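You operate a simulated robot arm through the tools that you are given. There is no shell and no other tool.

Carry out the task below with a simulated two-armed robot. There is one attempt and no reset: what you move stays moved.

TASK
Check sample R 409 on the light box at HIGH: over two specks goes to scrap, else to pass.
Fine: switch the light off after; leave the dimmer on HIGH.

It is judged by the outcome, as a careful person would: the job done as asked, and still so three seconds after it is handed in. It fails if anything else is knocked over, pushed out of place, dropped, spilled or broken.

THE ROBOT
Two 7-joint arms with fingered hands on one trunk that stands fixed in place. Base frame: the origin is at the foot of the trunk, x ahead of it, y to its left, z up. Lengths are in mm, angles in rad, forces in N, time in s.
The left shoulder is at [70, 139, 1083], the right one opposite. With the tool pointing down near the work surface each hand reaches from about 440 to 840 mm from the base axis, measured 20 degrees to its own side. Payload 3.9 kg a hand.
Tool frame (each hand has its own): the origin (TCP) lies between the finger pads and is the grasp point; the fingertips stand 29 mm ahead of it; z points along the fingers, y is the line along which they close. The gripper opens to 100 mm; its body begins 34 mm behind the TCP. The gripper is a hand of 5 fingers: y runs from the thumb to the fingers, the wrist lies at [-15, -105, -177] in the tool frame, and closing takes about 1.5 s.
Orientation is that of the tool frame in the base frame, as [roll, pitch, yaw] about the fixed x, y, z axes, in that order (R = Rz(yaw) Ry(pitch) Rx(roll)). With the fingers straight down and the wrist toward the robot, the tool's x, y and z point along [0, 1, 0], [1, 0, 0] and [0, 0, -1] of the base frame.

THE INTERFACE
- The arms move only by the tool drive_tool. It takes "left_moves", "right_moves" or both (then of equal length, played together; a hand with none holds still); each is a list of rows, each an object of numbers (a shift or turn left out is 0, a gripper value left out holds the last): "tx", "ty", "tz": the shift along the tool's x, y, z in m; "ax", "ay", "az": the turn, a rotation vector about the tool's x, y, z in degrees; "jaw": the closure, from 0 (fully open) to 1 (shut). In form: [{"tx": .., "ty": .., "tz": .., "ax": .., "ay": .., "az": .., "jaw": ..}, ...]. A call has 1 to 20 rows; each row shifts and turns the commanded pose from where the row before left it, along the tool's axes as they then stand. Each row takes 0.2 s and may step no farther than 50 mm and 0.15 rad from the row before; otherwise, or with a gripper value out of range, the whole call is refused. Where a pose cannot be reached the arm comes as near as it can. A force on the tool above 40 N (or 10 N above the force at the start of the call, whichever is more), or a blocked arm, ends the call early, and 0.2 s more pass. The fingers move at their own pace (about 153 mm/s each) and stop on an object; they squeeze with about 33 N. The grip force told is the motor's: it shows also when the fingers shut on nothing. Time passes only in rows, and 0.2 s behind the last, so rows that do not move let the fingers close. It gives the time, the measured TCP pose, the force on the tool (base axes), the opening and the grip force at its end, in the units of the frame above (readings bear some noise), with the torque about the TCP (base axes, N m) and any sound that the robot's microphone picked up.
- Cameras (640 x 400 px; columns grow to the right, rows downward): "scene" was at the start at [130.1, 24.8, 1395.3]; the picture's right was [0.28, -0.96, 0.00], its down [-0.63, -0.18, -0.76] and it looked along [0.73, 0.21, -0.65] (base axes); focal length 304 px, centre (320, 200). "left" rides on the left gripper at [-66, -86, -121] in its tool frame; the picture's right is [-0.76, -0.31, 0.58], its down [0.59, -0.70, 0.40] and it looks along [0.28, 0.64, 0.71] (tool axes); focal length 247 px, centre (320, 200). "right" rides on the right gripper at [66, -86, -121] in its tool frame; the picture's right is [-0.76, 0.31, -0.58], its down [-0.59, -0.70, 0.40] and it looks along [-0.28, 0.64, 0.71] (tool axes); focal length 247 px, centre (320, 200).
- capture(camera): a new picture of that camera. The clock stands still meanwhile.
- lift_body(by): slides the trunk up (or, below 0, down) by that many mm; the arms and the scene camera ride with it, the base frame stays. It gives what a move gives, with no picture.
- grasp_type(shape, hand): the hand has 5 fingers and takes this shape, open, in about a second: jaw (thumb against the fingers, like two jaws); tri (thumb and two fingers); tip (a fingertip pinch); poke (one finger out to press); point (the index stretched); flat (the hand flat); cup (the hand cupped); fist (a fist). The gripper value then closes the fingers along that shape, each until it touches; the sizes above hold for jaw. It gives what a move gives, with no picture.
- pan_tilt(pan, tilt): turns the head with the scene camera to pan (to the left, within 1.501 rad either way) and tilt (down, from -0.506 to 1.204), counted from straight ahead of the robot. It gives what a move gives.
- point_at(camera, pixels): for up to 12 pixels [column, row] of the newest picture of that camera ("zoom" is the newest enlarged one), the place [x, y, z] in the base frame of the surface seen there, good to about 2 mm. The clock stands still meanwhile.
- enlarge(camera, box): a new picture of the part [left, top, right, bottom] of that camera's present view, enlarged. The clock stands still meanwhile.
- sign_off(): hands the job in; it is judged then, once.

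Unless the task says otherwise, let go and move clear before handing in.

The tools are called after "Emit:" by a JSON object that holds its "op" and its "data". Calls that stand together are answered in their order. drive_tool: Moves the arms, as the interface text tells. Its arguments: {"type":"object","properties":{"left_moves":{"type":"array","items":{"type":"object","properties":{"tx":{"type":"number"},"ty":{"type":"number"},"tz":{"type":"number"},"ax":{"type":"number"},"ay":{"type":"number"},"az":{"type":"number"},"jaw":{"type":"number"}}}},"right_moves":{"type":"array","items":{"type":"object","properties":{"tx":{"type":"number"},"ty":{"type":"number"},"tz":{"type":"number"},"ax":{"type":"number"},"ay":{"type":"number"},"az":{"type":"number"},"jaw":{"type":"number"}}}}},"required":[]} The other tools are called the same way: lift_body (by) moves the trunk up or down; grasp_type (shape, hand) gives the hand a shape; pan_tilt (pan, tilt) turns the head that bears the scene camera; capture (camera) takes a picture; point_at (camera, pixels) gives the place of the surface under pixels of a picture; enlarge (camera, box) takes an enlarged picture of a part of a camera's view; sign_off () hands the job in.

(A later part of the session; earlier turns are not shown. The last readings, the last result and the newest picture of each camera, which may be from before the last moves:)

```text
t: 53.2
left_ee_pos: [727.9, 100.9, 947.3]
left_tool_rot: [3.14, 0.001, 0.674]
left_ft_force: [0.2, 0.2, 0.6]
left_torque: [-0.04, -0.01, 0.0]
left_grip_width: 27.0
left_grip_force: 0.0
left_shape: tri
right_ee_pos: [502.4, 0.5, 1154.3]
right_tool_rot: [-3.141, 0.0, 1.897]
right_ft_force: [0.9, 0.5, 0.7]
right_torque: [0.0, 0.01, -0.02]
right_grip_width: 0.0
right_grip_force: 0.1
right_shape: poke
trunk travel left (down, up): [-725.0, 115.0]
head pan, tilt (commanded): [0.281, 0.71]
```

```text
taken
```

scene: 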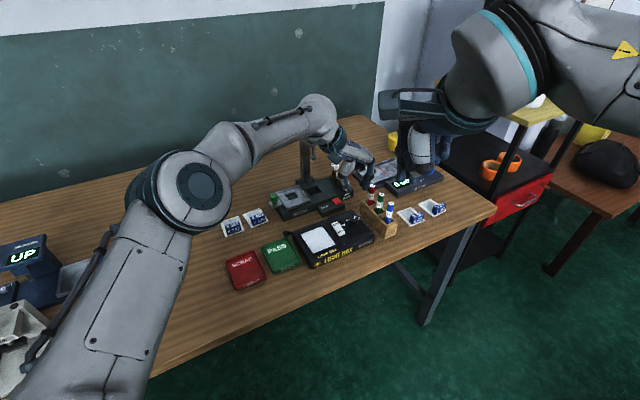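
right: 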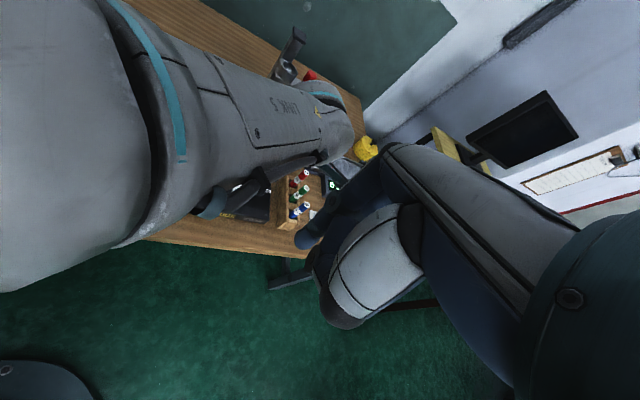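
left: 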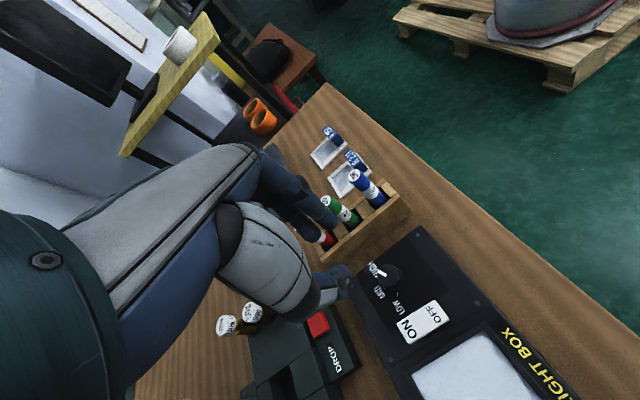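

Emit:
{"op": "enlarge", "data": {"camera": "left", "box": [360, 252, 416, 287]}}

Emit:
{"op": "enlarge", "data": {"camera": "scene", "box": [332, 208, 364, 228]}}

```text
11.43 times, centred on (388, 270) of left
```

zoom: 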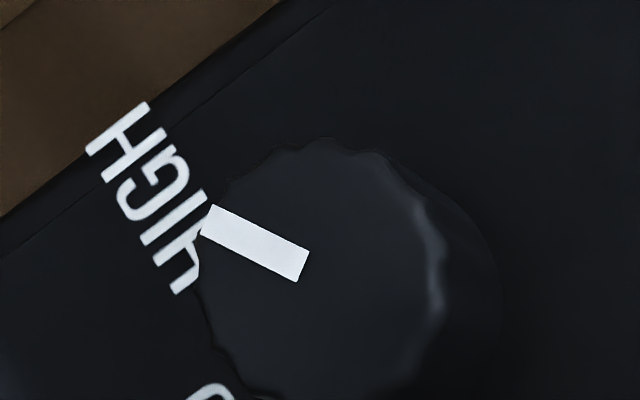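

```text
16.00 times, centred on (348, 218) of scene
```

zoom: 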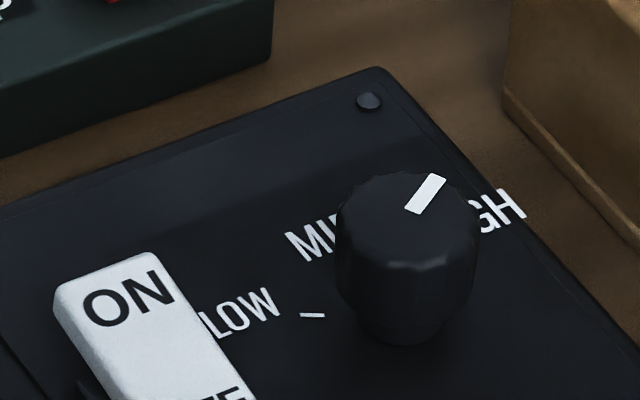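

The pointer aims at the HIGH label. I'll quantify it from both pictures, and look at the tick from another angle.

Emit:
{"op": "point_at", "data": {"camera": "zoom", "pixels": [[438, 178], [412, 210], [340, 215], [474, 215], [405, 178], [405, 260], [425, 194], [302, 315], [322, 316]]}}

Emit:
{"op": "enlarge", "data": {"camera": "left", "box": [360, 252, 416, 287]}}

Emit:
{"op": "point_at", "data": {"camera": "zoom", "pixels": [[207, 220], [302, 266], [205, 300], [440, 250], [330, 140], [330, 395], [118, 130], [180, 235]]}}

```text
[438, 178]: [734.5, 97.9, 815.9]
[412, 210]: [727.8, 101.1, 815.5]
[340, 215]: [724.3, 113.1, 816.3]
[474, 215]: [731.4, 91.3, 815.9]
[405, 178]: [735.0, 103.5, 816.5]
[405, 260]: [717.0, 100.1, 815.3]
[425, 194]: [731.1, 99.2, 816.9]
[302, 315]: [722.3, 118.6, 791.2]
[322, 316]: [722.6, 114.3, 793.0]
```

```text
11.43 times, centred on (388, 270) of left
```

zoom: 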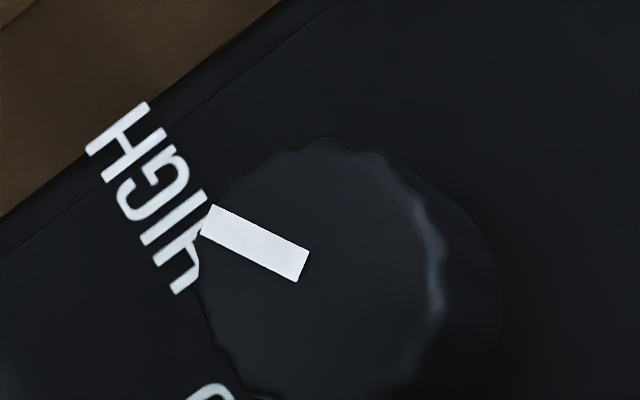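

```text
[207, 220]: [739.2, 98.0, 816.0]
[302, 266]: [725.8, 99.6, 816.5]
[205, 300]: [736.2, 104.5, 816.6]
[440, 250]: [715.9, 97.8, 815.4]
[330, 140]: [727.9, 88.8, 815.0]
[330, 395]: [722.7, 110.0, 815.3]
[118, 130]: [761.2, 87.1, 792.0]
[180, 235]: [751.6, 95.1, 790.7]
```

Geometry from both pictures gives a pointer bearing of −15°, mirroring LOW's 103° about MID (44°): the dimmer is at HIGH. Now I'll re-measure R 409 for the lengthwise grasp.

Emit:
{"op": "enlarge", "data": {"camera": "scene", "box": [238, 204, 274, 232]}}

Emit:
{"op": "point_at", "data": {"camera": "zoom", "pixels": [[137, 155], [382, 68], [497, 262], [247, 355], [240, 195], [412, 133], [447, 180], [255, 235], [345, 185], [280, 310], [455, 250], [350, 270]]}}

```text
14.29 times, centred on (256, 218) of scene
```

zoom: 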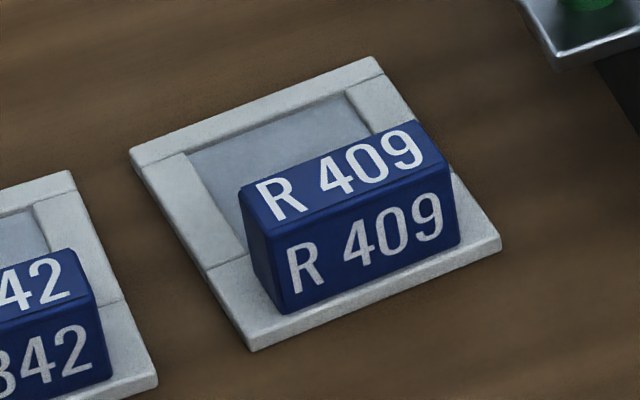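

```text
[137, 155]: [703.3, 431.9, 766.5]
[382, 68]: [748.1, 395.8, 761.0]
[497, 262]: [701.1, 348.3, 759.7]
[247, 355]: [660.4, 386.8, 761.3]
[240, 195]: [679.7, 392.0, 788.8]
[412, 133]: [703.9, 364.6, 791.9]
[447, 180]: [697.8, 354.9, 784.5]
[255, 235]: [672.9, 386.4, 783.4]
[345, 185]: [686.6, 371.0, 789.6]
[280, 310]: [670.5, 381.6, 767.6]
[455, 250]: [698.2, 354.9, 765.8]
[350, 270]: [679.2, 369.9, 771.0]
```

The slide is now rotated ~3° (long axis ≈ −41°), centre ≈(687,371.5). The finger side will point towards the green-knob tab, so I'll measure that tab and the neighbour R 342 for clearance.

Emit:
{"op": "enlarge", "data": {"camera": "scene", "box": [215, 185, 305, 240]}}

```text
7.11 times, centred on (260, 212) of scene
```

zoom: 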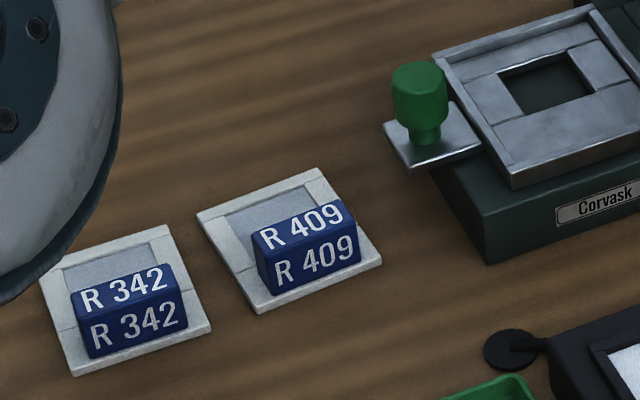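

Emit:
{"op": "point_at", "data": {"camera": "zoom", "pixels": [[386, 124], [411, 165], [480, 148], [420, 72], [395, 95], [425, 130], [70, 292], [165, 265], [185, 300], [95, 328], [440, 175], [487, 260]]}}

```text
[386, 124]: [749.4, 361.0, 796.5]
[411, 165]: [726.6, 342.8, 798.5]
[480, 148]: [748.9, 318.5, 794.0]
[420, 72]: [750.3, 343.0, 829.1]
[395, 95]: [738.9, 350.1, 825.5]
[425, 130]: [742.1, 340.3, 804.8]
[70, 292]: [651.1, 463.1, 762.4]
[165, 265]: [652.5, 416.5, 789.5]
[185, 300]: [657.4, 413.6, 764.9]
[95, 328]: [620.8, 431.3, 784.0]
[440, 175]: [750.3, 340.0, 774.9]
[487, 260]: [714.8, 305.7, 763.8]
```

The tab corner is at (727,343,798) and green knob top z≈832. I'll open to ~42 mm here and measure how far the fingers' outer side sticks out at that height.

Emit:
{"op": "drive_tool", "data": {"left_moves": [{"jaw": 0.57}, {}, {}]}}

Emit:
{"op": "enlarge", "data": {"camera": "scene", "box": [325, 140, 389, 205]}}

```text
t: 54.0
left_ee_pos: [728.2, 101.9, 946.8]
left_tool_rot: [3.139, -0.001, 0.676]
left_ft_force: [-0.5, 0.0, 0.5]
left_torque: [-0.01, 0.01, 0.01]
left_grip_width: 42.3
left_grip_force: 0.1
left_shape: tri
right_ee_pos: [501.5, -0.4, 1154.7]
right_tool_rot: [-3.141, 0.0, 1.898]
right_ft_force: [0.3, 0.1, -0.1]
right_torque: [0.01, 0.02, -0.02]
right_grip_width: 0.2
right_grip_force: 0.1
right_shape: poke
trunk travel left (down, up): [-725.0, 115.0]
head pan, tilt (commanded): [0.281, 0.71]
```

```text
6.15 times, centred on (357, 172) of scene
```

zoom: 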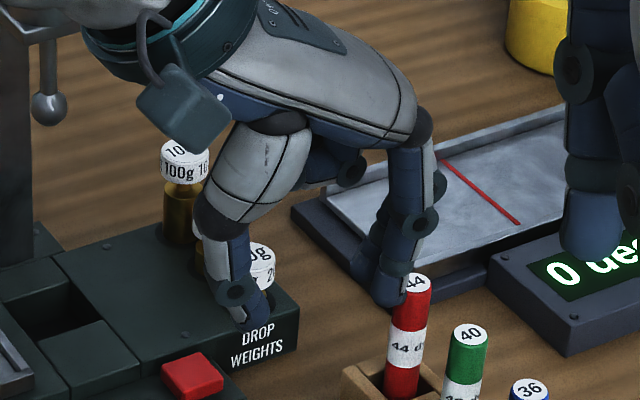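

Emit:
{"op": "point_at", "data": {"camera": "zoom", "pixels": [[400, 300], [385, 295], [412, 272], [435, 218], [420, 222], [432, 195], [430, 165], [430, 120], [415, 145], [250, 318], [225, 295], [210, 235]]}}

```text
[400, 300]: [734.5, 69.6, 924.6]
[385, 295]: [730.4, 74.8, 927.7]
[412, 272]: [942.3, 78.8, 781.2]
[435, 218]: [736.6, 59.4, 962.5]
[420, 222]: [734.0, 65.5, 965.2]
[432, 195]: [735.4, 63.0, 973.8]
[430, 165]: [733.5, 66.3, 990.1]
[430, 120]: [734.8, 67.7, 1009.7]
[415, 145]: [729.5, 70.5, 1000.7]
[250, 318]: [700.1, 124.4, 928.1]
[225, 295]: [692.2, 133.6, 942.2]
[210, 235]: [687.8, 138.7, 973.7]
```

With a 42 mm opening the finger side extends only ~40–43 mm, leaving ≥7 mm to the tab and ~8 mm to R 342. I'll move above R 409 at yaw 0.855.

Emit:
{"op": "drive_tool", "data": {"left_moves": [{"az": -5.15}, {"az": -5.15}, {"tx": 0.0221, "ty": -0.026}, {"tx": 0.0221, "ty": -0.026}, {"tx": 0.0221, "ty": -0.026}, {"tx": 0.0221, "ty": -0.026}, {"tx": 0.0221, "ty": -0.026}, {"tx": 0.0221, "ty": -0.026}, {"tx": 0.0221, "ty": -0.026}, {"tx": 0.0221, "ty": -0.026}, {}, {}]}}

Emit:
{"op": "drive_tool", "data": {"left_moves": [{"jaw": 0.555}]}}

Emit:
{"op": "drive_tool", "data": {"left_moves": [{}]}}

Emit:
{"op": "capture", "data": {"camera": "scene"}}

Emit:
{"op": "capture", "data": {"camera": "left"}}

```text
t: 56.6
left_ee_pos: [686.5, 370.6, 944.3]
left_tool_rot: [3.139, 0.001, 0.855]
left_ft_force: [0.2, -0.9, -0.9]
left_torque: [0.02, 0.0, -0.01]
left_grip_width: 42.6
left_grip_force: 0.0
left_shape: tri
right_ee_pos: [501.7, 0.3, 1154.5]
right_tool_rot: [-3.141, 0.001, 1.897]
right_ft_force: [0.2, -0.1, 0.0]
right_torque: [0.05, 0.03, 0.02]
right_grip_width: 0.1
right_grip_force: 0.1
right_shape: poke
trunk travel left (down, up): [-725.0, 115.0]
head pan, tilt (commanded): [0.281, 0.71]
```

```text
t: 57.0
left_ee_pos: [687.1, 370.9, 943.4]
left_tool_rot: [3.14, -0.002, 0.854]
left_ft_force: [-0.8, 0.6, 0.0]
left_torque: [0.04, 0.01, 0.01]
left_grip_width: 44.0
left_grip_force: 0.1
left_shape: tri
right_ee_pos: [502.5, 0.3, 1154.3]
right_tool_rot: [3.141, 0.001, 1.897]
right_ft_force: [0.4, -0.5, -0.1]
right_torque: [-0.04, 0.0, -0.01]
right_grip_width: 0.2
right_grip_force: 0.0
right_shape: poke
trunk travel left (down, up): [-725.0, 115.0]
head pan, tilt (commanded): [0.281, 0.71]
```

```text
t: 57.4
left_ee_pos: [687.3, 369.0, 943.8]
left_tool_rot: [3.139, 0.0, 0.854]
left_ft_force: [0.0, 0.8, -0.1]
left_torque: [0.0, 0.01, -0.01]
left_grip_width: 44.0
left_grip_force: 0.1
left_shape: tri
right_ee_pos: [502.3, 0.6, 1153.9]
right_tool_rot: [3.141, 0.001, 1.896]
right_ft_force: [0.7, -0.2, 0.3]
right_torque: [-0.02, -0.01, 0.02]
right_grip_width: 0.0
right_grip_force: 0.1
right_shape: poke
trunk travel left (down, up): [-725.0, 115.0]
head pan, tilt (commanded): [0.281, 0.71]
```

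```text
taken
```

scene: 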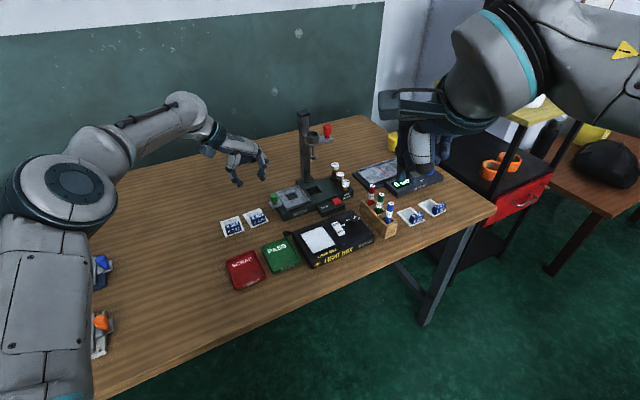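

```text
taken
```

left: 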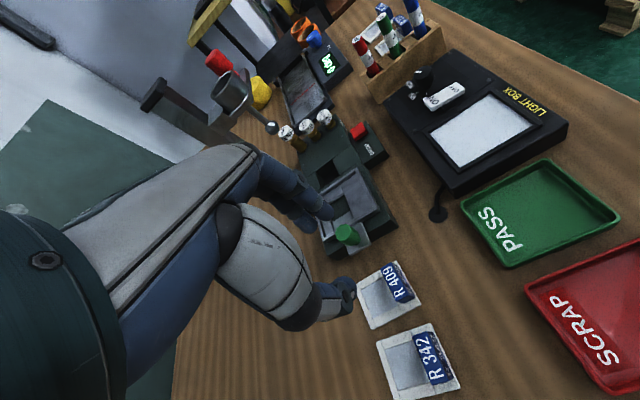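

TCP averages (687.0,370.2). I'll re-measure the handle from the left camera at this pose.

Emit:
{"op": "enlarge", "data": {"camera": "left", "box": [340, 250, 440, 340]}}

```text
4.44 times, centred on (390, 295) of left
```

zoom: 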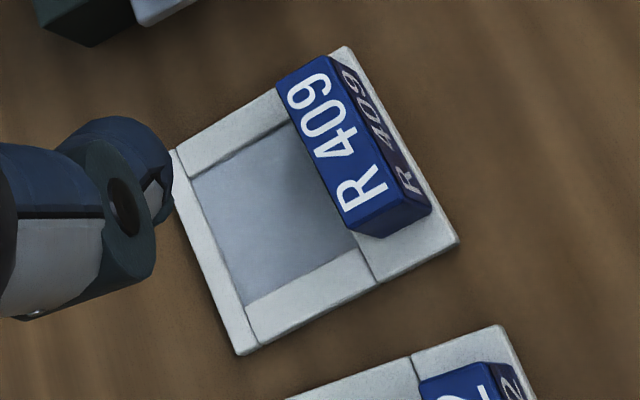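

Emit:
{"op": "point_at", "data": {"camera": "zoom", "pixels": [[281, 88], [325, 60], [350, 217], [398, 192], [338, 140], [240, 352], [456, 242], [345, 50], [280, 200], [355, 230], [425, 210], [300, 70]]}}

```text
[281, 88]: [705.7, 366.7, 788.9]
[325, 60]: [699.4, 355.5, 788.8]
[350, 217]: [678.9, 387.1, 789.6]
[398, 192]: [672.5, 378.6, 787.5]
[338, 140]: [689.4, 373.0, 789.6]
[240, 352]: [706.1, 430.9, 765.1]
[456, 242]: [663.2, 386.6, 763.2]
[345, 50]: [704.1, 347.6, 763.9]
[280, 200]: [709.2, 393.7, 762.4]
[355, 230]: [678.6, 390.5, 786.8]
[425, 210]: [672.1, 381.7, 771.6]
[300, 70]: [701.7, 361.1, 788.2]
```

Handle centre is ≈(689,372.2), long axis ≈−42°. I'll shift 2.8 mm and descend to just above the handle top, then check.

Emit:
{"op": "drive_tool", "data": {"left_moves": [{"tx": 0.0028, "az": 0.6}, {"tz": 0.03}, {"tz": 0.03}, {"tz": 0.03}, {"tz": 0.022}, {}]}}

Emit:
{"op": "enlarge", "data": {"camera": "left", "box": [270, 180, 420, 310]}}

Emit:
{"op": "enlarge", "data": {"camera": "scene", "box": [215, 175, 295, 235]}}

```text
t: 58.8
left_ee_pos: [686.2, 375.1, 830.4]
left_tool_rot: [3.14, -0.001, 0.844]
left_ft_force: [0.1, 0.3, 0.2]
left_torque: [-0.02, 0.02, 0.02]
left_grip_width: 44.0
left_grip_force: 0.1
left_shape: tri
right_ee_pos: [500.9, 0.7, 1155.5]
right_tool_rot: [-3.141, 0.0, 1.897]
right_ft_force: [0.1, -0.5, 0.3]
right_torque: [0.01, 0.0, -0.02]
right_grip_width: 0.0
right_grip_force: 0.0
right_shape: poke
trunk travel left (down, up): [-725.0, 115.0]
head pan, tilt (commanded): [0.281, 0.71]
```

```text
3.08 times, centred on (345, 245) of left
```

zoom: 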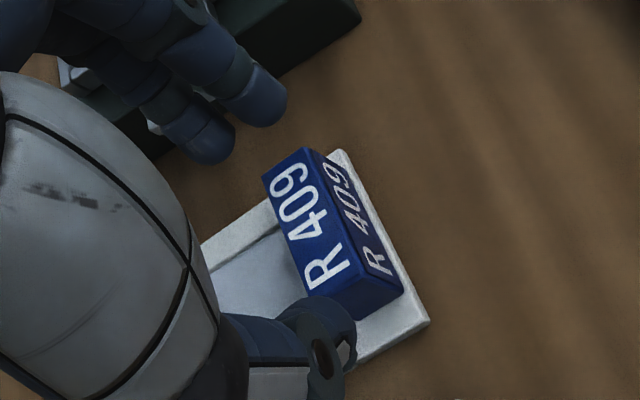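

```text
6.67 times, centred on (255, 205) of scene
```

zoom: 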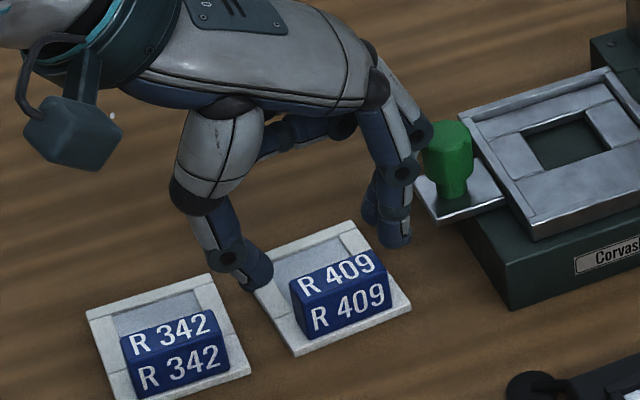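

Fingers straddle the handle. I'll check the clearance between the middle finger joint (scene zoom (420,135)) and the green knob, and take position readings.

Emit:
{"op": "point_at", "data": {"camera": "zoom", "pixels": [[421, 132], [430, 140], [412, 150], [400, 235], [385, 215], [430, 150], [440, 130], [255, 285], [270, 265], [405, 172]]}}

Emit:
{"op": "drive_tool", "data": {"left_moves": [{}]}}

Emit:
{"op": "drive_tool", "data": {"left_moves": [{}]}}

Emit:
{"op": "drive_tool", "data": {"left_moves": [{}]}}

```text
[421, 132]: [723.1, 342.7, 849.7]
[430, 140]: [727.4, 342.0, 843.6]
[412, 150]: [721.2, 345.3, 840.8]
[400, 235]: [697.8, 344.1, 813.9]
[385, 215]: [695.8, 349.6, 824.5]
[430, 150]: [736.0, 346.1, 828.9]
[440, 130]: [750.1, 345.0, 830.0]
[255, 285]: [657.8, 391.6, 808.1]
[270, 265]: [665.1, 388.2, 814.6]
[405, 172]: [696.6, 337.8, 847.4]
```

```text
t: 59.2
left_ee_pos: [687.1, 374.8, 831.6]
left_tool_rot: [3.14, -0.001, 0.844]
left_ft_force: [-0.5, 0.0, -0.4]
left_torque: [0.02, 0.0, 0.02]
left_grip_width: 44.0
left_grip_force: 0.0
left_shape: tri
right_ee_pos: [501.3, -0.7, 1154.5]
right_tool_rot: [-3.141, 0.0, 1.896]
right_ft_force: [0.2, -0.7, 0.1]
right_torque: [0.01, 0.0, -0.02]
right_grip_width: 0.0
right_grip_force: 0.0
right_shape: poke
trunk travel left (down, up): [-725.0, 115.0]
head pan, tilt (commanded): [0.281, 0.71]
```

```text
t: 59.6
left_ee_pos: [687.3, 374.0, 830.0]
left_tool_rot: [3.141, 0.0, 0.841]
left_ft_force: [0.1, 0.0, -0.3]
left_torque: [0.01, 0.0, -0.01]
left_grip_width: 44.1
left_grip_force: 0.0
left_shape: tri
right_ee_pos: [502.1, -0.0, 1154.1]
right_tool_rot: [-3.141, 0.0, 1.899]
right_ft_force: [-0.3, 0.7, 0.1]
right_torque: [0.01, 0.0, -0.01]
right_grip_width: 0.0
right_grip_force: 0.1
right_shape: poke
trunk travel left (down, up): [-725.0, 115.0]
head pan, tilt (commanded): [0.281, 0.71]
```

```text
t: 60.0
left_ee_pos: [685.5, 374.5, 830.6]
left_tool_rot: [3.141, -0.001, 0.845]
left_ft_force: [-0.8, -0.4, 0.2]
left_torque: [0.01, -0.02, 0.0]
left_grip_width: 44.1
left_grip_force: 0.1
left_shape: tri
right_ee_pos: [501.2, 0.3, 1154.4]
right_tool_rot: [3.14, 0.0, 1.899]
right_ft_force: [1.1, 0.1, -0.4]
right_torque: [0.01, -0.03, -0.02]
right_grip_width: 0.0
right_grip_force: 0.1
right_shape: poke
trunk travel left (down, up): [-725.0, 115.0]
head pan, tilt (commanded): [0.281, 0.71]
```

TCP averages (686.5,374.6,830.6), so I need +3.5 mm along tool y; but the middle-finger joint comes near the tab corner. I'll zoom in to judge that clearance.

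Emit:
{"op": "enlarge", "data": {"camera": "scene", "box": [256, 180, 296, 216]}}

```text
11.11 times, centred on (276, 198) of scene
```

zoom: 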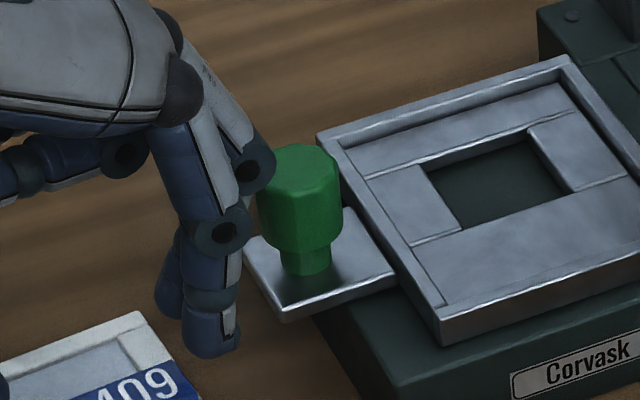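

Emit:
{"op": "point_at", "data": {"camera": "zoom", "pixels": [[265, 165], [272, 180], [255, 190], [250, 165], [247, 195], [172, 300], [165, 270], [180, 240], [248, 250], [285, 320], [262, 190], [240, 130]]}}

```text
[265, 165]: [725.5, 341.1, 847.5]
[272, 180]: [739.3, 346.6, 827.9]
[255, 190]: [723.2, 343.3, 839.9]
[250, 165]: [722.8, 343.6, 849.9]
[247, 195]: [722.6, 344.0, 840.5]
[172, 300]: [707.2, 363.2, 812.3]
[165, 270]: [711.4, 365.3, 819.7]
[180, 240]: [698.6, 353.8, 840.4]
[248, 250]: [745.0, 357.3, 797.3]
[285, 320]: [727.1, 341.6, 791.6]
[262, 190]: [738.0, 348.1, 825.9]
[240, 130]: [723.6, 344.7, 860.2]
```

Finger profile: outer y≈42 at tab height, joint ≈50 above it — leaving about 5–7 mm if I stay slightly high. I'll shift, set the opening to 42 mm, go down 15 mm and look.

Emit:
{"op": "drive_tool", "data": {"left_moves": [{"ty": 0.0024, "jaw": 0.575}, {}, {"tz": 0.008}, {"tz": 0.007}, {}]}}

Emit:
{"op": "enlarge", "data": {"camera": "scene", "box": [240, 184, 290, 224]}}

Emit:
{"op": "enlarge", "data": {"camera": "left", "box": [230, 150, 430, 310]}}

```text
t: 61.2
left_ee_pos: [689.0, 372.9, 818.0]
left_tool_rot: [3.14, -0.001, 0.845]
left_ft_force: [-0.4, 0.0, 0.1]
left_torque: [-0.01, -0.04, -0.02]
left_grip_width: 42.8
left_grip_force: 0.2
left_shape: tri
right_ee_pos: [501.8, 0.2, 1153.6]
right_tool_rot: [-3.141, 0.0, 1.897]
right_ft_force: [0.4, -0.2, -0.3]
right_torque: [-0.02, -0.01, 0.03]
right_grip_width: 0.0
right_grip_force: 0.1
right_shape: poke
trunk travel left (down, up): [-725.0, 115.0]
head pan, tilt (commanded): [0.281, 0.71]
```

```text
10.00 times, centred on (265, 204) of scene
```

zoom: 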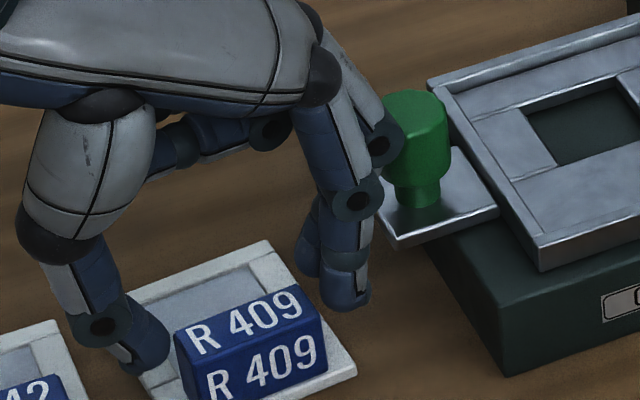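

```text
2.50 times, centred on (330, 230) of left
```

zoom: 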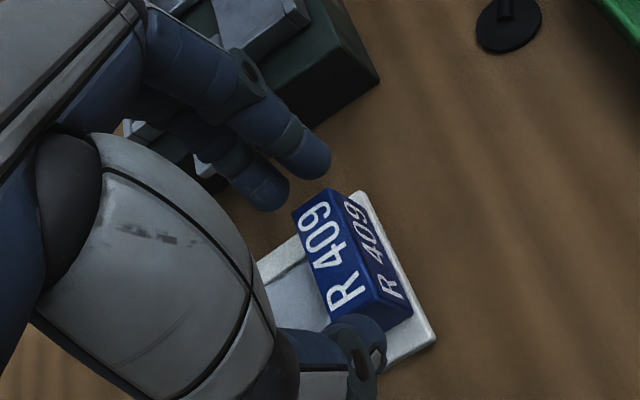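

Emit:
{"op": "point_at", "data": {"camera": "zoom", "pixels": [[380, 147], [396, 130], [400, 145], [390, 165], [410, 160], [372, 170], [345, 290], [345, 310], [310, 260], [395, 240], [130, 370], [150, 345]]}}

Emit:
{"op": "drive_tool", "data": {"left_moves": [{}]}}

Emit:
{"op": "drive_tool", "data": {"left_moves": [{}]}}

```text
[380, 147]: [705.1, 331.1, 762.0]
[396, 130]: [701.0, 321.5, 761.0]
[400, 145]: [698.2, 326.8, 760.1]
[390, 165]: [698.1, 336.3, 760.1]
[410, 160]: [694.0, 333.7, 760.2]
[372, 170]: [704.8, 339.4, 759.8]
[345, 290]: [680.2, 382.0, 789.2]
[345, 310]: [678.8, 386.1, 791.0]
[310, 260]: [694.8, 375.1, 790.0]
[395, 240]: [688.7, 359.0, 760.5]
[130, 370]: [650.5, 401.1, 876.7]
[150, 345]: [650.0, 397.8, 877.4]
```

```text
t: 61.6
left_ee_pos: [688.9, 372.7, 816.9]
left_tool_rot: [3.138, 0.002, 0.843]
left_ft_force: [-0.6, -0.6, 1.0]
left_torque: [-0.01, 0.0, 0.02]
left_grip_width: 42.8
left_grip_force: 0.0
left_shape: tri
right_ee_pos: [502.1, 0.2, 1155.7]
right_tool_rot: [-3.141, 0.001, 1.899]
right_ft_force: [0.6, 0.5, -0.4]
right_torque: [0.02, -0.02, -0.02]
right_grip_width: 0.0
right_grip_force: 0.0
right_shape: poke
trunk travel left (down, up): [-725.0, 115.0]
head pan, tilt (commanded): [0.281, 0.71]
```

```text
t: 62.0
left_ee_pos: [689.6, 371.8, 817.9]
left_tool_rot: [3.14, 0.001, 0.843]
left_ft_force: [-0.3, 0.6, 0.1]
left_torque: [-0.03, -0.02, 0.04]
left_grip_width: 42.9
left_grip_force: 0.0
left_shape: tri
right_ee_pos: [501.7, 0.0, 1154.6]
right_tool_rot: [-3.141, 0.001, 1.898]
right_ft_force: [-0.8, -0.1, 1.0]
right_torque: [0.0, 0.02, -0.01]
right_grip_width: 0.0
right_grip_force: 0.0
right_shape: poke
trunk travel left (down, up): [-725.0, 115.0]
head pan, tilt (commanded): [0.281, 0.71]
```

The last zoom was the left one; I'll redo the scene zoom and measure the joint and green knob there.

Emit:
{"op": "enlarge", "data": {"camera": "scene", "box": [240, 184, 290, 224]}}

Emit:
{"op": "point_at", "data": {"camera": "zoom", "pixels": [[380, 147], [396, 130], [398, 145], [388, 163], [412, 160], [372, 175], [345, 290], [360, 250], [310, 260], [395, 240], [130, 370], [155, 345]]}}

```text
10.00 times, centred on (265, 204) of scene
```

zoom: 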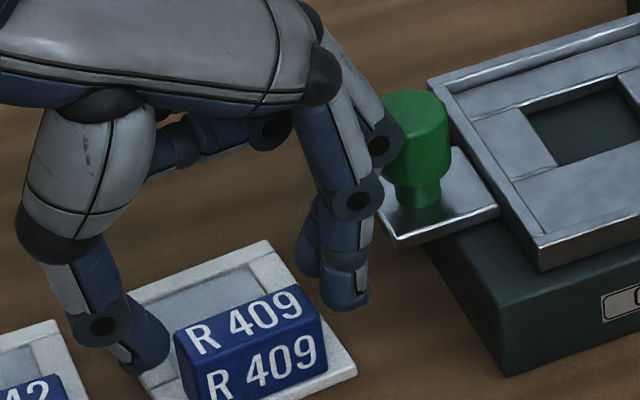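

```text
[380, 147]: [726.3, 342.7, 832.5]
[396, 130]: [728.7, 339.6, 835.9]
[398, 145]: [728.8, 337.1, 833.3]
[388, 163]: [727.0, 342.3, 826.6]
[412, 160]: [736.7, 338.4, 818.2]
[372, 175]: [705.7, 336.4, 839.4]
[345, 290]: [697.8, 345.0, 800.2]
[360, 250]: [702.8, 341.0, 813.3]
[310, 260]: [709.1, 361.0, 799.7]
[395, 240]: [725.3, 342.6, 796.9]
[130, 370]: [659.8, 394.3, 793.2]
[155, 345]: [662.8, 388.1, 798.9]
```

The middle-finger joint would come within ~1–3 mm of the green knob, which is too risky. I'll rise, use the safe thickness-wise grip again, and shift R 409 ~45 mm toward the robot onto open table before the lengthwise regrasp.

Emit:
{"op": "drive_tool", "data": {"left_moves": [{"tz": -0.03}, {"tz": -0.04}, {"tz": -0.045}, {"az": -8.18, "jaw": 0.45}, {"az": -8.18}, {"az": -8.18}, {"az": -8.18}, {"az": -8.18}, {"az": -8.18}, {"az": -8.18}, {"az": -8.18}, {"az": -8.18}, {"az": -8.18}, {"az": -8.18}, {}, {}]}}

Emit:
{"op": "drive_tool", "data": {"left_moves": [{}]}}

Emit:
{"op": "drive_tool", "data": {"left_moves": [{}]}}

Emit:
{"op": "enlarge", "data": {"camera": "left", "box": [300, 210, 460, 330]}}

```text
t: 65.4
left_ee_pos: [689.9, 372.6, 932.5]
left_tool_rot: [-3.141, 0.002, 2.416]
left_ft_force: [-1.1, 0.1, 0.5]
left_torque: [0.01, 0.04, 0.01]
left_grip_width: 55.0
left_grip_force: 0.1
left_shape: tri
right_ee_pos: [502.5, 0.4, 1154.4]
right_tool_rot: [-3.141, 0.0, 1.897]
right_ft_force: [-0.5, -0.4, 0.5]
right_torque: [0.01, -0.02, 0.04]
right_grip_width: 0.2
right_grip_force: 0.0
right_shape: poke
trunk travel left (down, up): [-725.0, 115.0]
head pan, tilt (commanded): [0.281, 0.71]
```

```text
t: 65.8
left_ee_pos: [688.9, 371.8, 933.0]
left_tool_rot: [3.14, 0.004, 2.413]
left_ft_force: [0.6, 1.2, -0.2]
left_torque: [-0.02, 0.0, -0.01]
left_grip_width: 54.7
left_grip_force: 0.0
left_shape: tri
right_ee_pos: [501.5, -0.1, 1155.1]
right_tool_rot: [-3.141, 0.0, 1.896]
right_ft_force: [-0.1, -0.7, -0.7]
right_torque: [0.01, -0.01, 0.02]
right_grip_width: 0.1
right_grip_force: 0.0
right_shape: poke
trunk travel left (down, up): [-725.0, 115.0]
head pan, tilt (commanded): [0.281, 0.71]
```

```text
t: 66.2
left_ee_pos: [689.4, 373.9, 932.5]
left_tool_rot: [3.141, 0.003, 2.413]
left_ft_force: [0.0, -0.2, -1.1]
left_torque: [0.0, -0.01, -0.01]
left_grip_width: 54.9
left_grip_force: 0.1
left_shape: tri
right_ee_pos: [502.4, 0.2, 1154.7]
right_tool_rot: [3.14, -0.001, 1.898]
right_ft_force: [0.2, -0.1, -0.3]
right_torque: [-0.02, 0.0, 0.0]
right_grip_width: 0.0
right_grip_force: 0.0
right_shape: poke
trunk travel left (down, up): [-725.0, 115.0]
head pan, tilt (commanded): [0.281, 0.71]
```

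```text
3.33 times, centred on (380, 270) of left
```

zoom: 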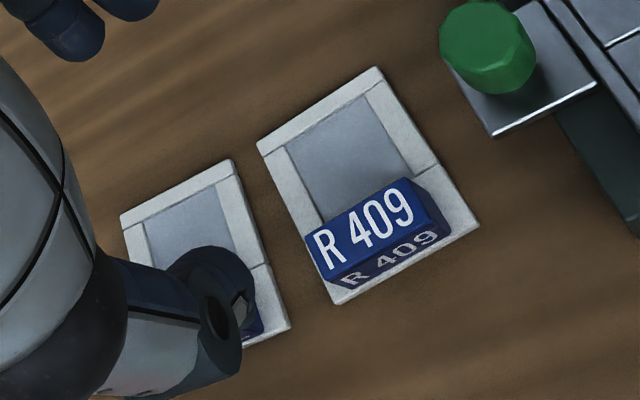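

Aligned over R 409 as in the first grasp. I'll descend to z≈798 and close.

Emit:
{"op": "drive_tool", "data": {"left_moves": [{"tz": 0.03}, {"tz": 0.03}, {"tz": 0.03}, {"tz": 0.025}, {"tz": 0.012}, {"tz": 0.008}, {}, {"jaw": 0.6}, {"jaw": 0.75}, {"jaw": 0.9}, {"jaw": 1.0}, {}, {}, {}, {}]}}

Emit:
{"op": "capture", "data": {"camera": "left"}}

```text
t: 69.4
left_ee_pos: [688.5, 371.9, 798.0]
left_tool_rot: [3.141, 0.001, 2.414]
left_ft_force: [-0.1, -0.5, 0.0]
left_torque: [0.0, -0.01, -0.01]
left_grip_width: 10.6
left_grip_force: 32.9
left_shape: tri
right_ee_pos: [502.2, 0.2, 1156.0]
right_tool_rot: [-3.141, 0.001, 1.896]
right_ft_force: [-0.2, 0.8, -0.5]
right_torque: [-0.02, 0.0, 0.01]
right_grip_width: 0.0
right_grip_force: 0.1
right_shape: poke
trunk travel left (down, up): [-725.0, 115.0]
head pan, tilt (commanded): [0.281, 0.71]
```

```text
taken
```

left: 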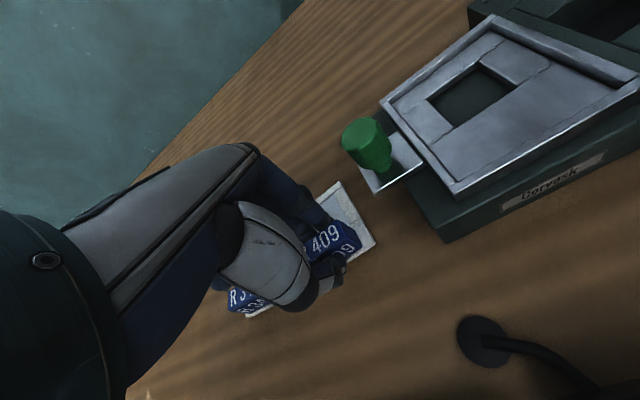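

Gripped again. I'll lift 50 mm, shift ~45 mm toward the robot, and check.

Emit:
{"op": "drive_tool", "data": {"left_moves": [{"tz": -0.015}, {"tz": -0.02}, {"tz": -0.015}, {"tx": 0.0042, "ty": -0.0224}, {"tx": 0.0041, "ty": -0.0224}, {}, {}]}}

Emit:
{"op": "capture", "data": {"camera": "left"}}

Emit:
{"op": "capture", "data": {"camera": "scene"}}

```text
t: 71.0
left_ee_pos: [650.8, 345.2, 848.4]
left_tool_rot: [-3.141, 0.001, 2.415]
left_ft_force: [0.6, -0.7, 0.2]
left_torque: [-0.01, 0.0, 0.01]
left_grip_width: 10.6
left_grip_force: 32.8
left_shape: tri
right_ee_pos: [502.0, -0.1, 1154.7]
right_tool_rot: [-3.141, -0.001, 1.897]
right_ft_force: [-0.3, 0.7, 0.0]
right_torque: [0.03, -0.01, -0.01]
right_grip_width: 0.2
right_grip_force: 0.0
right_shape: poke
trunk travel left (down, up): [-725.0, 115.0]
head pan, tilt (commanded): [0.281, 0.71]
```

```text
taken
```

left: 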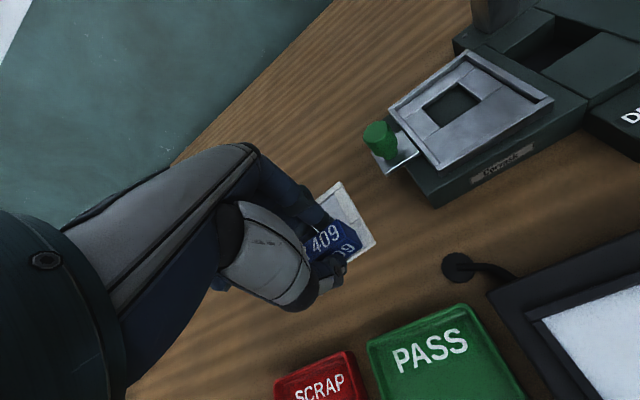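

```text
taken
```

scene: 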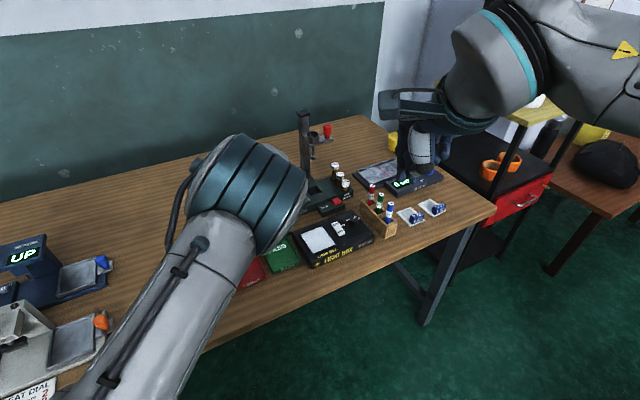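

Holding steady at (651,345,848). I'll lower to the table and release, then rise.

Emit:
{"op": "drive_tool", "data": {"left_moves": [{"tz": 0.02}, {"tz": 0.018}, {"tz": 0.008}, {"tz": 0.004}, {"tz": 0.001}, {}]}}

Emit:
{"op": "drive_tool", "data": {"left_moves": [{"jaw": 0.85}, {"jaw": 0.7}, {"jaw": 0.5}, {"jaw": 0.4}, {}, {"tz": -0.01}, {"tz": -0.03}, {"tz": -0.04}, {"tz": -0.04}, {}]}}

Emit:
{"op": "capture", "data": {"camera": "left"}}

```text
t: 72.4
left_ee_pos: [652.8, 343.8, 797.1]
left_tool_rot: [3.141, 0.002, 2.413]
left_ft_force: [-0.4, 0.1, 0.8]
left_torque: [0.05, -0.05, 0.02]
left_grip_width: 10.4
left_grip_force: 32.7
left_shape: tri
right_ee_pos: [501.9, 0.6, 1154.7]
right_tool_rot: [-3.14, -0.001, 1.896]
right_ft_force: [-0.6, 0.3, -0.5]
right_torque: [0.01, 0.0, 0.0]
right_grip_width: 0.3
right_grip_force: 0.0
right_shape: poke
trunk travel left (down, up): [-725.0, 115.0]
head pan, tilt (commanded): [0.281, 0.71]
```

```text
t: 74.6
left_ee_pos: [655.6, 344.9, 916.4]
left_tool_rot: [-3.141, 0.002, 2.414]
left_ft_force: [-0.2, 0.5, -0.5]
left_torque: [0.03, 0.02, 0.02]
left_grip_width: 59.8
left_grip_force: 0.1
left_shape: tri
right_ee_pos: [502.9, 0.0, 1153.6]
right_tool_rot: [-3.141, 0.002, 1.898]
right_ft_force: [-0.2, 0.3, 0.1]
right_torque: [0.01, -0.01, -0.02]
right_grip_width: 0.0
right_grip_force: 0.0
right_shape: poke
trunk travel left (down, up): [-725.0, 115.0]
head pan, tilt (commanded): [0.281, 0.71]
```

```text
taken
```

left: 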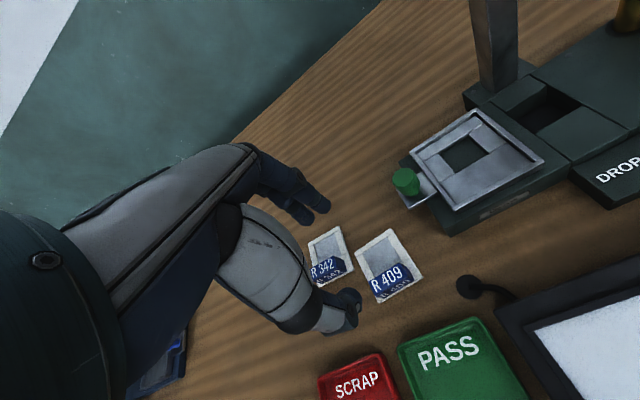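

R 409 now stands on open table. I'll rise a little and rotate ~90° clockwise for the lengthwise grasp.

Emit:
{"op": "drive_tool", "data": {"left_moves": [{"tz": -0.02}, {"az": 8.18, "jaw": 0.55}, {"az": 8.18}, {"az": 8.18}, {"az": 8.18}, {"az": 8.18}, {"az": 8.18}, {"az": 8.18}, {"az": 8.18}, {"az": 8.18}, {"az": 8.18}, {"az": 8.18}, {}, {}]}}

Emit:
{"op": "enlarge", "data": {"camera": "left", "box": [340, 250, 440, 340]}}

Emit:
{"op": "enlarge", "data": {"camera": "scene", "box": [225, 205, 285, 245]}}

```text
t: 77.6
left_ee_pos: [653.6, 344.6, 937.1]
left_tool_rot: [3.14, 0.001, 0.844]
left_ft_force: [0.2, -0.5, 0.1]
left_torque: [0.02, -0.04, 0.03]
left_grip_width: 45.3
left_grip_force: 0.0
left_shape: tri
right_ee_pos: [502.6, -0.4, 1154.6]
right_tool_rot: [3.141, 0.001, 1.897]
right_ft_force: [0.4, -0.8, -0.4]
right_torque: [0.04, -0.03, 0.0]
right_grip_width: 0.0
right_grip_force: 0.1
right_shape: poke
trunk travel left (down, up): [-725.0, 115.0]
head pan, tilt (commanded): [0.281, 0.71]
```

```text
4.44 times, centred on (390, 295) of left
```

zoom: 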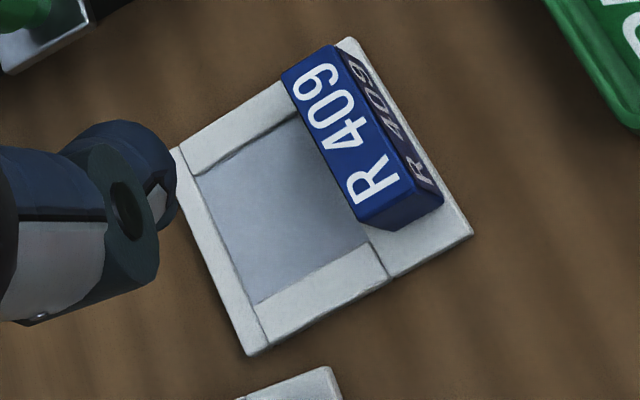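

```text
10.00 times, centred on (255, 225) of scene
```

zoom: 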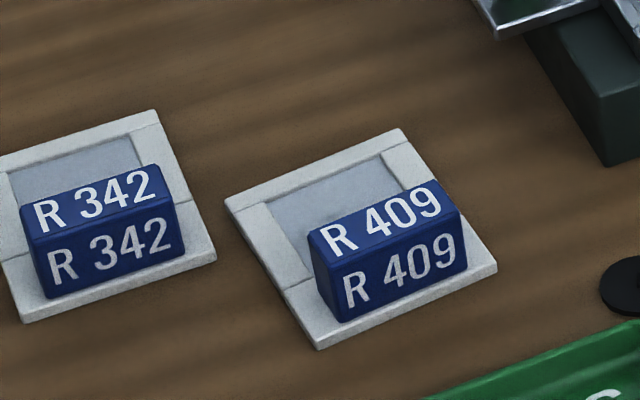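

Slide long axis ≈ −40.6°, matching the tool within 1°. I'll measure the handle centre from both zooms.

Emit:
{"op": "point_at", "data": {"camera": "zoom", "pixels": [[384, 221], [311, 234], [433, 184], [458, 211], [331, 260], [318, 346], [495, 265], [228, 203]]}}

Emit:
{"op": "enlarge", "data": {"camera": "left", "box": [340, 250, 440, 340]}}

Emit:
{"op": "point_at", "data": {"camera": "zoom", "pixels": [[349, 130], [286, 77], [333, 48], [410, 182], [362, 215], [250, 353], [470, 234], [348, 42]]}}

Emit:
{"op": "drive_tool", "data": {"left_moves": [{}]}}

Emit:
{"op": "drive_tool", "data": {"left_moves": [{}]}}

```text
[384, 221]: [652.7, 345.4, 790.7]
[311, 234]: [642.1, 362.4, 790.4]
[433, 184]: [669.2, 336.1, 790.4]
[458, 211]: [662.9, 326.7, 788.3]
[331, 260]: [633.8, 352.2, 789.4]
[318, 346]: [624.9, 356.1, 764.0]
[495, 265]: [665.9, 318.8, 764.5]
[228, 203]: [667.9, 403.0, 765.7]
```

```text
4.44 times, centred on (390, 295) of left
```

zoom: 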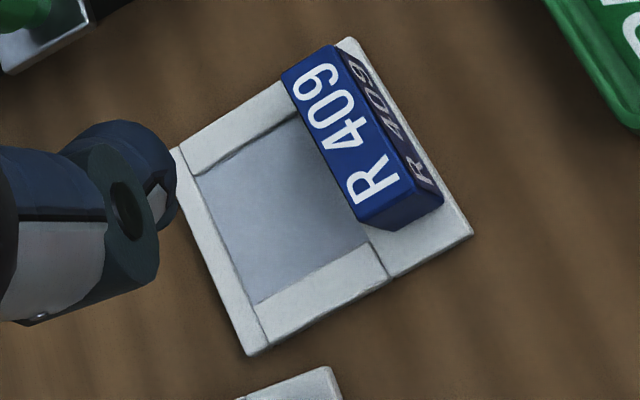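

```text
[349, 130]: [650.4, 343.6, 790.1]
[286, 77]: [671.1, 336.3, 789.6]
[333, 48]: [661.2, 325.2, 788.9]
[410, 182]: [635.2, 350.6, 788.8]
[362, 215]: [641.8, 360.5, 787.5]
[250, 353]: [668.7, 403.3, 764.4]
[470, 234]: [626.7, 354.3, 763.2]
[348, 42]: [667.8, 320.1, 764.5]
```

```text
t: 78.0
left_ee_pos: [654.7, 344.6, 936.6]
left_tool_rot: [3.14, 0.0, 0.843]
left_ft_force: [-0.2, 0.2, -0.7]
left_torque: [-0.03, 0.01, -0.02]
left_grip_width: 45.4
left_grip_force: 0.0
left_shape: tri
right_ee_pos: [501.1, -0.4, 1153.7]
right_tool_rot: [-3.14, 0.0, 1.897]
right_ft_force: [0.5, -0.1, -0.5]
right_torque: [0.0, 0.02, 0.04]
right_grip_width: 0.1
right_grip_force: 0.0
right_shape: poke
trunk travel left (down, up): [-725.0, 115.0]
head pan, tilt (commanded): [0.281, 0.71]
```

```text
t: 78.4
left_ee_pos: [653.4, 344.1, 937.2]
left_tool_rot: [3.139, 0.0, 0.843]
left_ft_force: [0.0, -0.3, 0.3]
left_torque: [0.01, 0.03, 0.03]
left_grip_width: 45.6
left_grip_force: 0.0
left_shape: tri
right_ee_pos: [501.4, -0.5, 1155.0]
right_tool_rot: [3.141, 0.0, 1.895]
right_ft_force: [-0.7, -0.4, 0.0]
right_torque: [-0.02, -0.01, -0.01]
right_grip_width: 0.0
right_grip_force: 0.1
right_shape: poke
trunk travel left (down, up): [-725.0, 115.0]
head pan, tilt (commanded): [0.281, 0.71]
```

Handle centre (652.2,343.8), length ≈38 mm; TCP (653.9,344.4). I'll correct, open to 50 mm, and descend above the handle to check.

Emit:
{"op": "drive_tool", "data": {"left_moves": [{"tx": -0.0016, "ty": -0.0009, "az": -0.8, "jaw": 0.5}, {"tz": 0.03}, {"tz": 0.03}, {"tz": 0.03}, {"tz": 0.016}, {}]}}

Emit:
{"op": "drive_tool", "data": {"left_moves": [{}]}}

Emit:
{"op": "drive_tool", "data": {"left_moves": [{}]}}

Emit:
{"op": "enlarge", "data": {"camera": "scene", "box": [215, 175, 295, 245]}}

Emit:
{"op": "enlarge", "data": {"camera": "left", "box": [230, 150, 430, 310]}}

```text
t: 79.8
left_ee_pos: [649.6, 341.5, 832.0]
left_tool_rot: [3.139, -0.002, 0.86]
left_ft_force: [-0.4, 0.5, 0.4]
left_torque: [0.01, 0.0, 0.0]
left_grip_width: 49.6
left_grip_force: 0.0
left_shape: tri
right_ee_pos: [501.2, 0.1, 1153.3]
right_tool_rot: [3.141, 0.0, 1.897]
right_ft_force: [-0.2, 0.8, 0.0]
right_torque: [-0.01, 0.0, 0.0]
right_grip_width: 0.0
right_grip_force: 0.0
right_shape: poke
trunk travel left (down, up): [-725.0, 115.0]
head pan, tilt (commanded): [0.281, 0.71]
```

```text
t: 80.2
left_ee_pos: [649.9, 343.2, 829.9]
left_tool_rot: [3.14, 0.0, 0.856]
left_ft_force: [0.2, -0.1, 0.4]
left_torque: [0.0, 0.0, -0.02]
left_grip_width: 49.4
left_grip_force: 0.0
left_shape: tri
right_ee_pos: [502.3, 0.7, 1154.8]
right_tool_rot: [3.141, -0.001, 1.897]
right_ft_force: [0.2, -0.4, -0.9]
right_torque: [0.02, -0.02, 0.05]
right_grip_width: 0.0
right_grip_force: 0.1
right_shape: poke
trunk travel left (down, up): [-725.0, 115.0]
head pan, tilt (commanded): [0.281, 0.71]
```

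```text
t: 80.6
left_ee_pos: [649.3, 341.4, 831.5]
left_tool_rot: [3.139, -0.001, 0.858]
left_ft_force: [0.1, -0.4, -1.0]
left_torque: [-0.03, -0.01, -0.01]
left_grip_width: 49.9
left_grip_force: 0.0
left_shape: tri
right_ee_pos: [502.3, -0.1, 1154.5]
right_tool_rot: [-3.141, 0.001, 1.896]
right_ft_force: [0.2, 0.7, -0.4]
right_torque: [0.02, 0.0, 0.0]
right_grip_width: 0.0
right_grip_force: 0.1
right_shape: poke
trunk travel left (down, up): [-725.0, 115.0]
head pan, tilt (commanded): [0.281, 0.71]
```

```text
5.71 times, centred on (255, 210) of scene
```

zoom: 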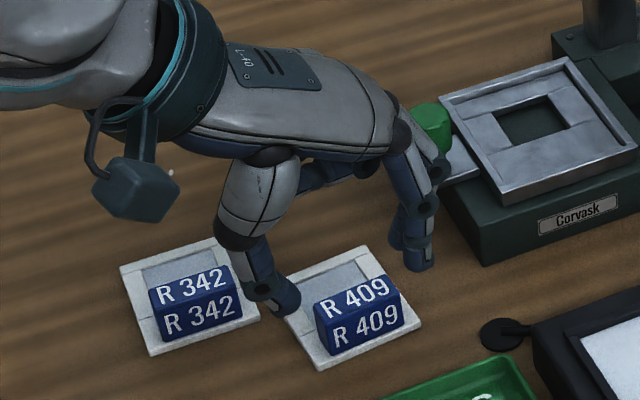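

```text
2.50 times, centred on (330, 230) of left
```

zoom: 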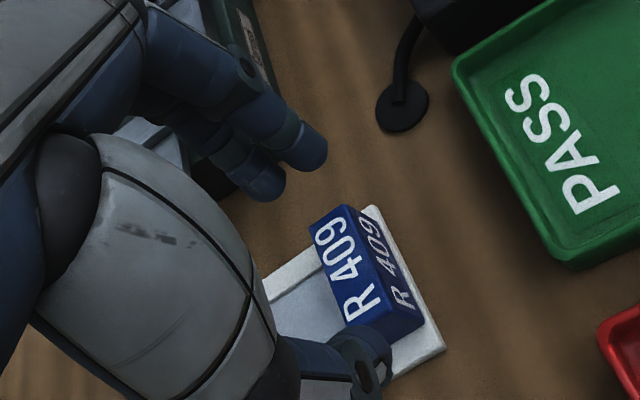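

TCP averages (649.6,342.0); I'll correct by +3 mm in x and +0.8 in y, then descend to z≈799 and re-read before closing.

Emit:
{"op": "drive_tool", "data": {"left_moves": [{"tx": 0.003, "ty": 0.0008}, {"tz": 0.012}, {"tz": 0.012}, {"tz": 0.008}, {}]}}

Emit:
{"op": "drive_tool", "data": {"left_moves": [{}]}}

Emit:
{"op": "drive_tool", "data": {"left_moves": [{}]}}

Emit:
{"op": "enlarge", "data": {"camera": "scene", "box": [225, 195, 295, 245]}}

Emit:
{"op": "enlarge", "data": {"camera": "left", "box": [230, 150, 430, 310]}}

```text
t: 81.8
left_ee_pos: [653.2, 345.0, 798.8]
left_tool_rot: [3.14, 0.001, 0.857]
left_ft_force: [-0.4, 0.8, -0.4]
left_torque: [0.01, 0.02, 0.02]
left_grip_width: 49.8
left_grip_force: 0.2
left_shape: tri
right_ee_pos: [501.5, 0.9, 1154.1]
right_tool_rot: [-3.141, -0.001, 1.899]
right_ft_force: [0.6, -0.1, -0.1]
right_torque: [0.0, 0.0, 0.0]
right_grip_width: 0.1
right_grip_force: 0.0
right_shape: poke
trunk travel left (down, up): [-725.0, 115.0]
head pan, tilt (commanded): [0.281, 0.71]
```

```text
t: 82.2
left_ee_pos: [653.5, 345.4, 799.0]
left_tool_rot: [3.14, -0.001, 0.857]
left_ft_force: [0.7, -0.1, 0.1]
left_torque: [-0.04, 0.01, -0.02]
left_grip_width: 49.8
left_grip_force: 0.1
left_shape: tri
right_ee_pos: [501.6, 0.9, 1155.0]
right_tool_rot: [-3.141, 0.001, 1.897]
right_ft_force: [0.4, 0.5, -0.6]
right_torque: [-0.01, 0.02, 0.02]
right_grip_width: 0.0
right_grip_force: 0.2
right_shape: poke
trunk travel left (down, up): [-725.0, 115.0]
head pan, tilt (commanded): [0.281, 0.71]
```

```text
t: 82.6
left_ee_pos: [654.1, 345.4, 799.0]
left_tool_rot: [3.139, -0.001, 0.858]
left_ft_force: [-1.0, -0.2, -0.1]
left_torque: [-0.02, -0.02, -0.03]
left_grip_width: 49.8
left_grip_force: 0.1
left_shape: tri
right_ee_pos: [502.3, 0.1, 1154.9]
right_tool_rot: [-3.14, -0.001, 1.897]
right_ft_force: [-0.1, -0.1, 0.5]
right_torque: [-0.03, -0.02, 0.0]
right_grip_width: 0.0
right_grip_force: 0.1
right_shape: poke
trunk travel left (down, up): [-725.0, 115.0]
head pan, tilt (commanded): [0.281, 0.71]
```

```text
8.00 times, centred on (260, 220) of scene
```

zoom: 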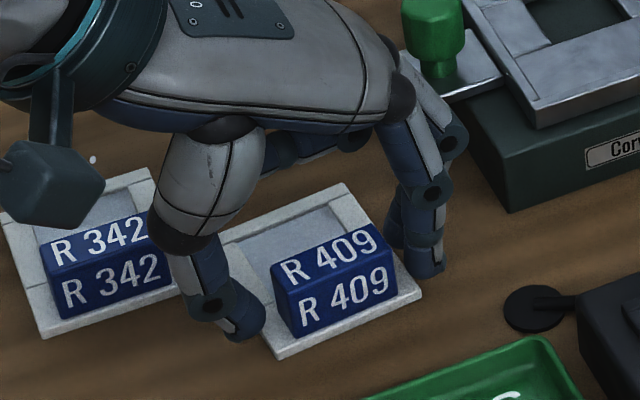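

```text
2.50 times, centred on (330, 230) of left
```

zoom: 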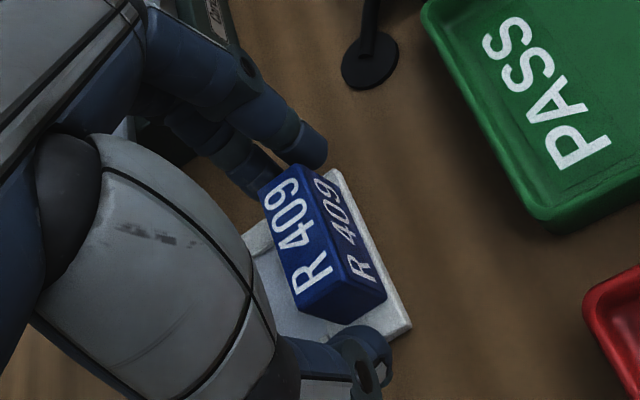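

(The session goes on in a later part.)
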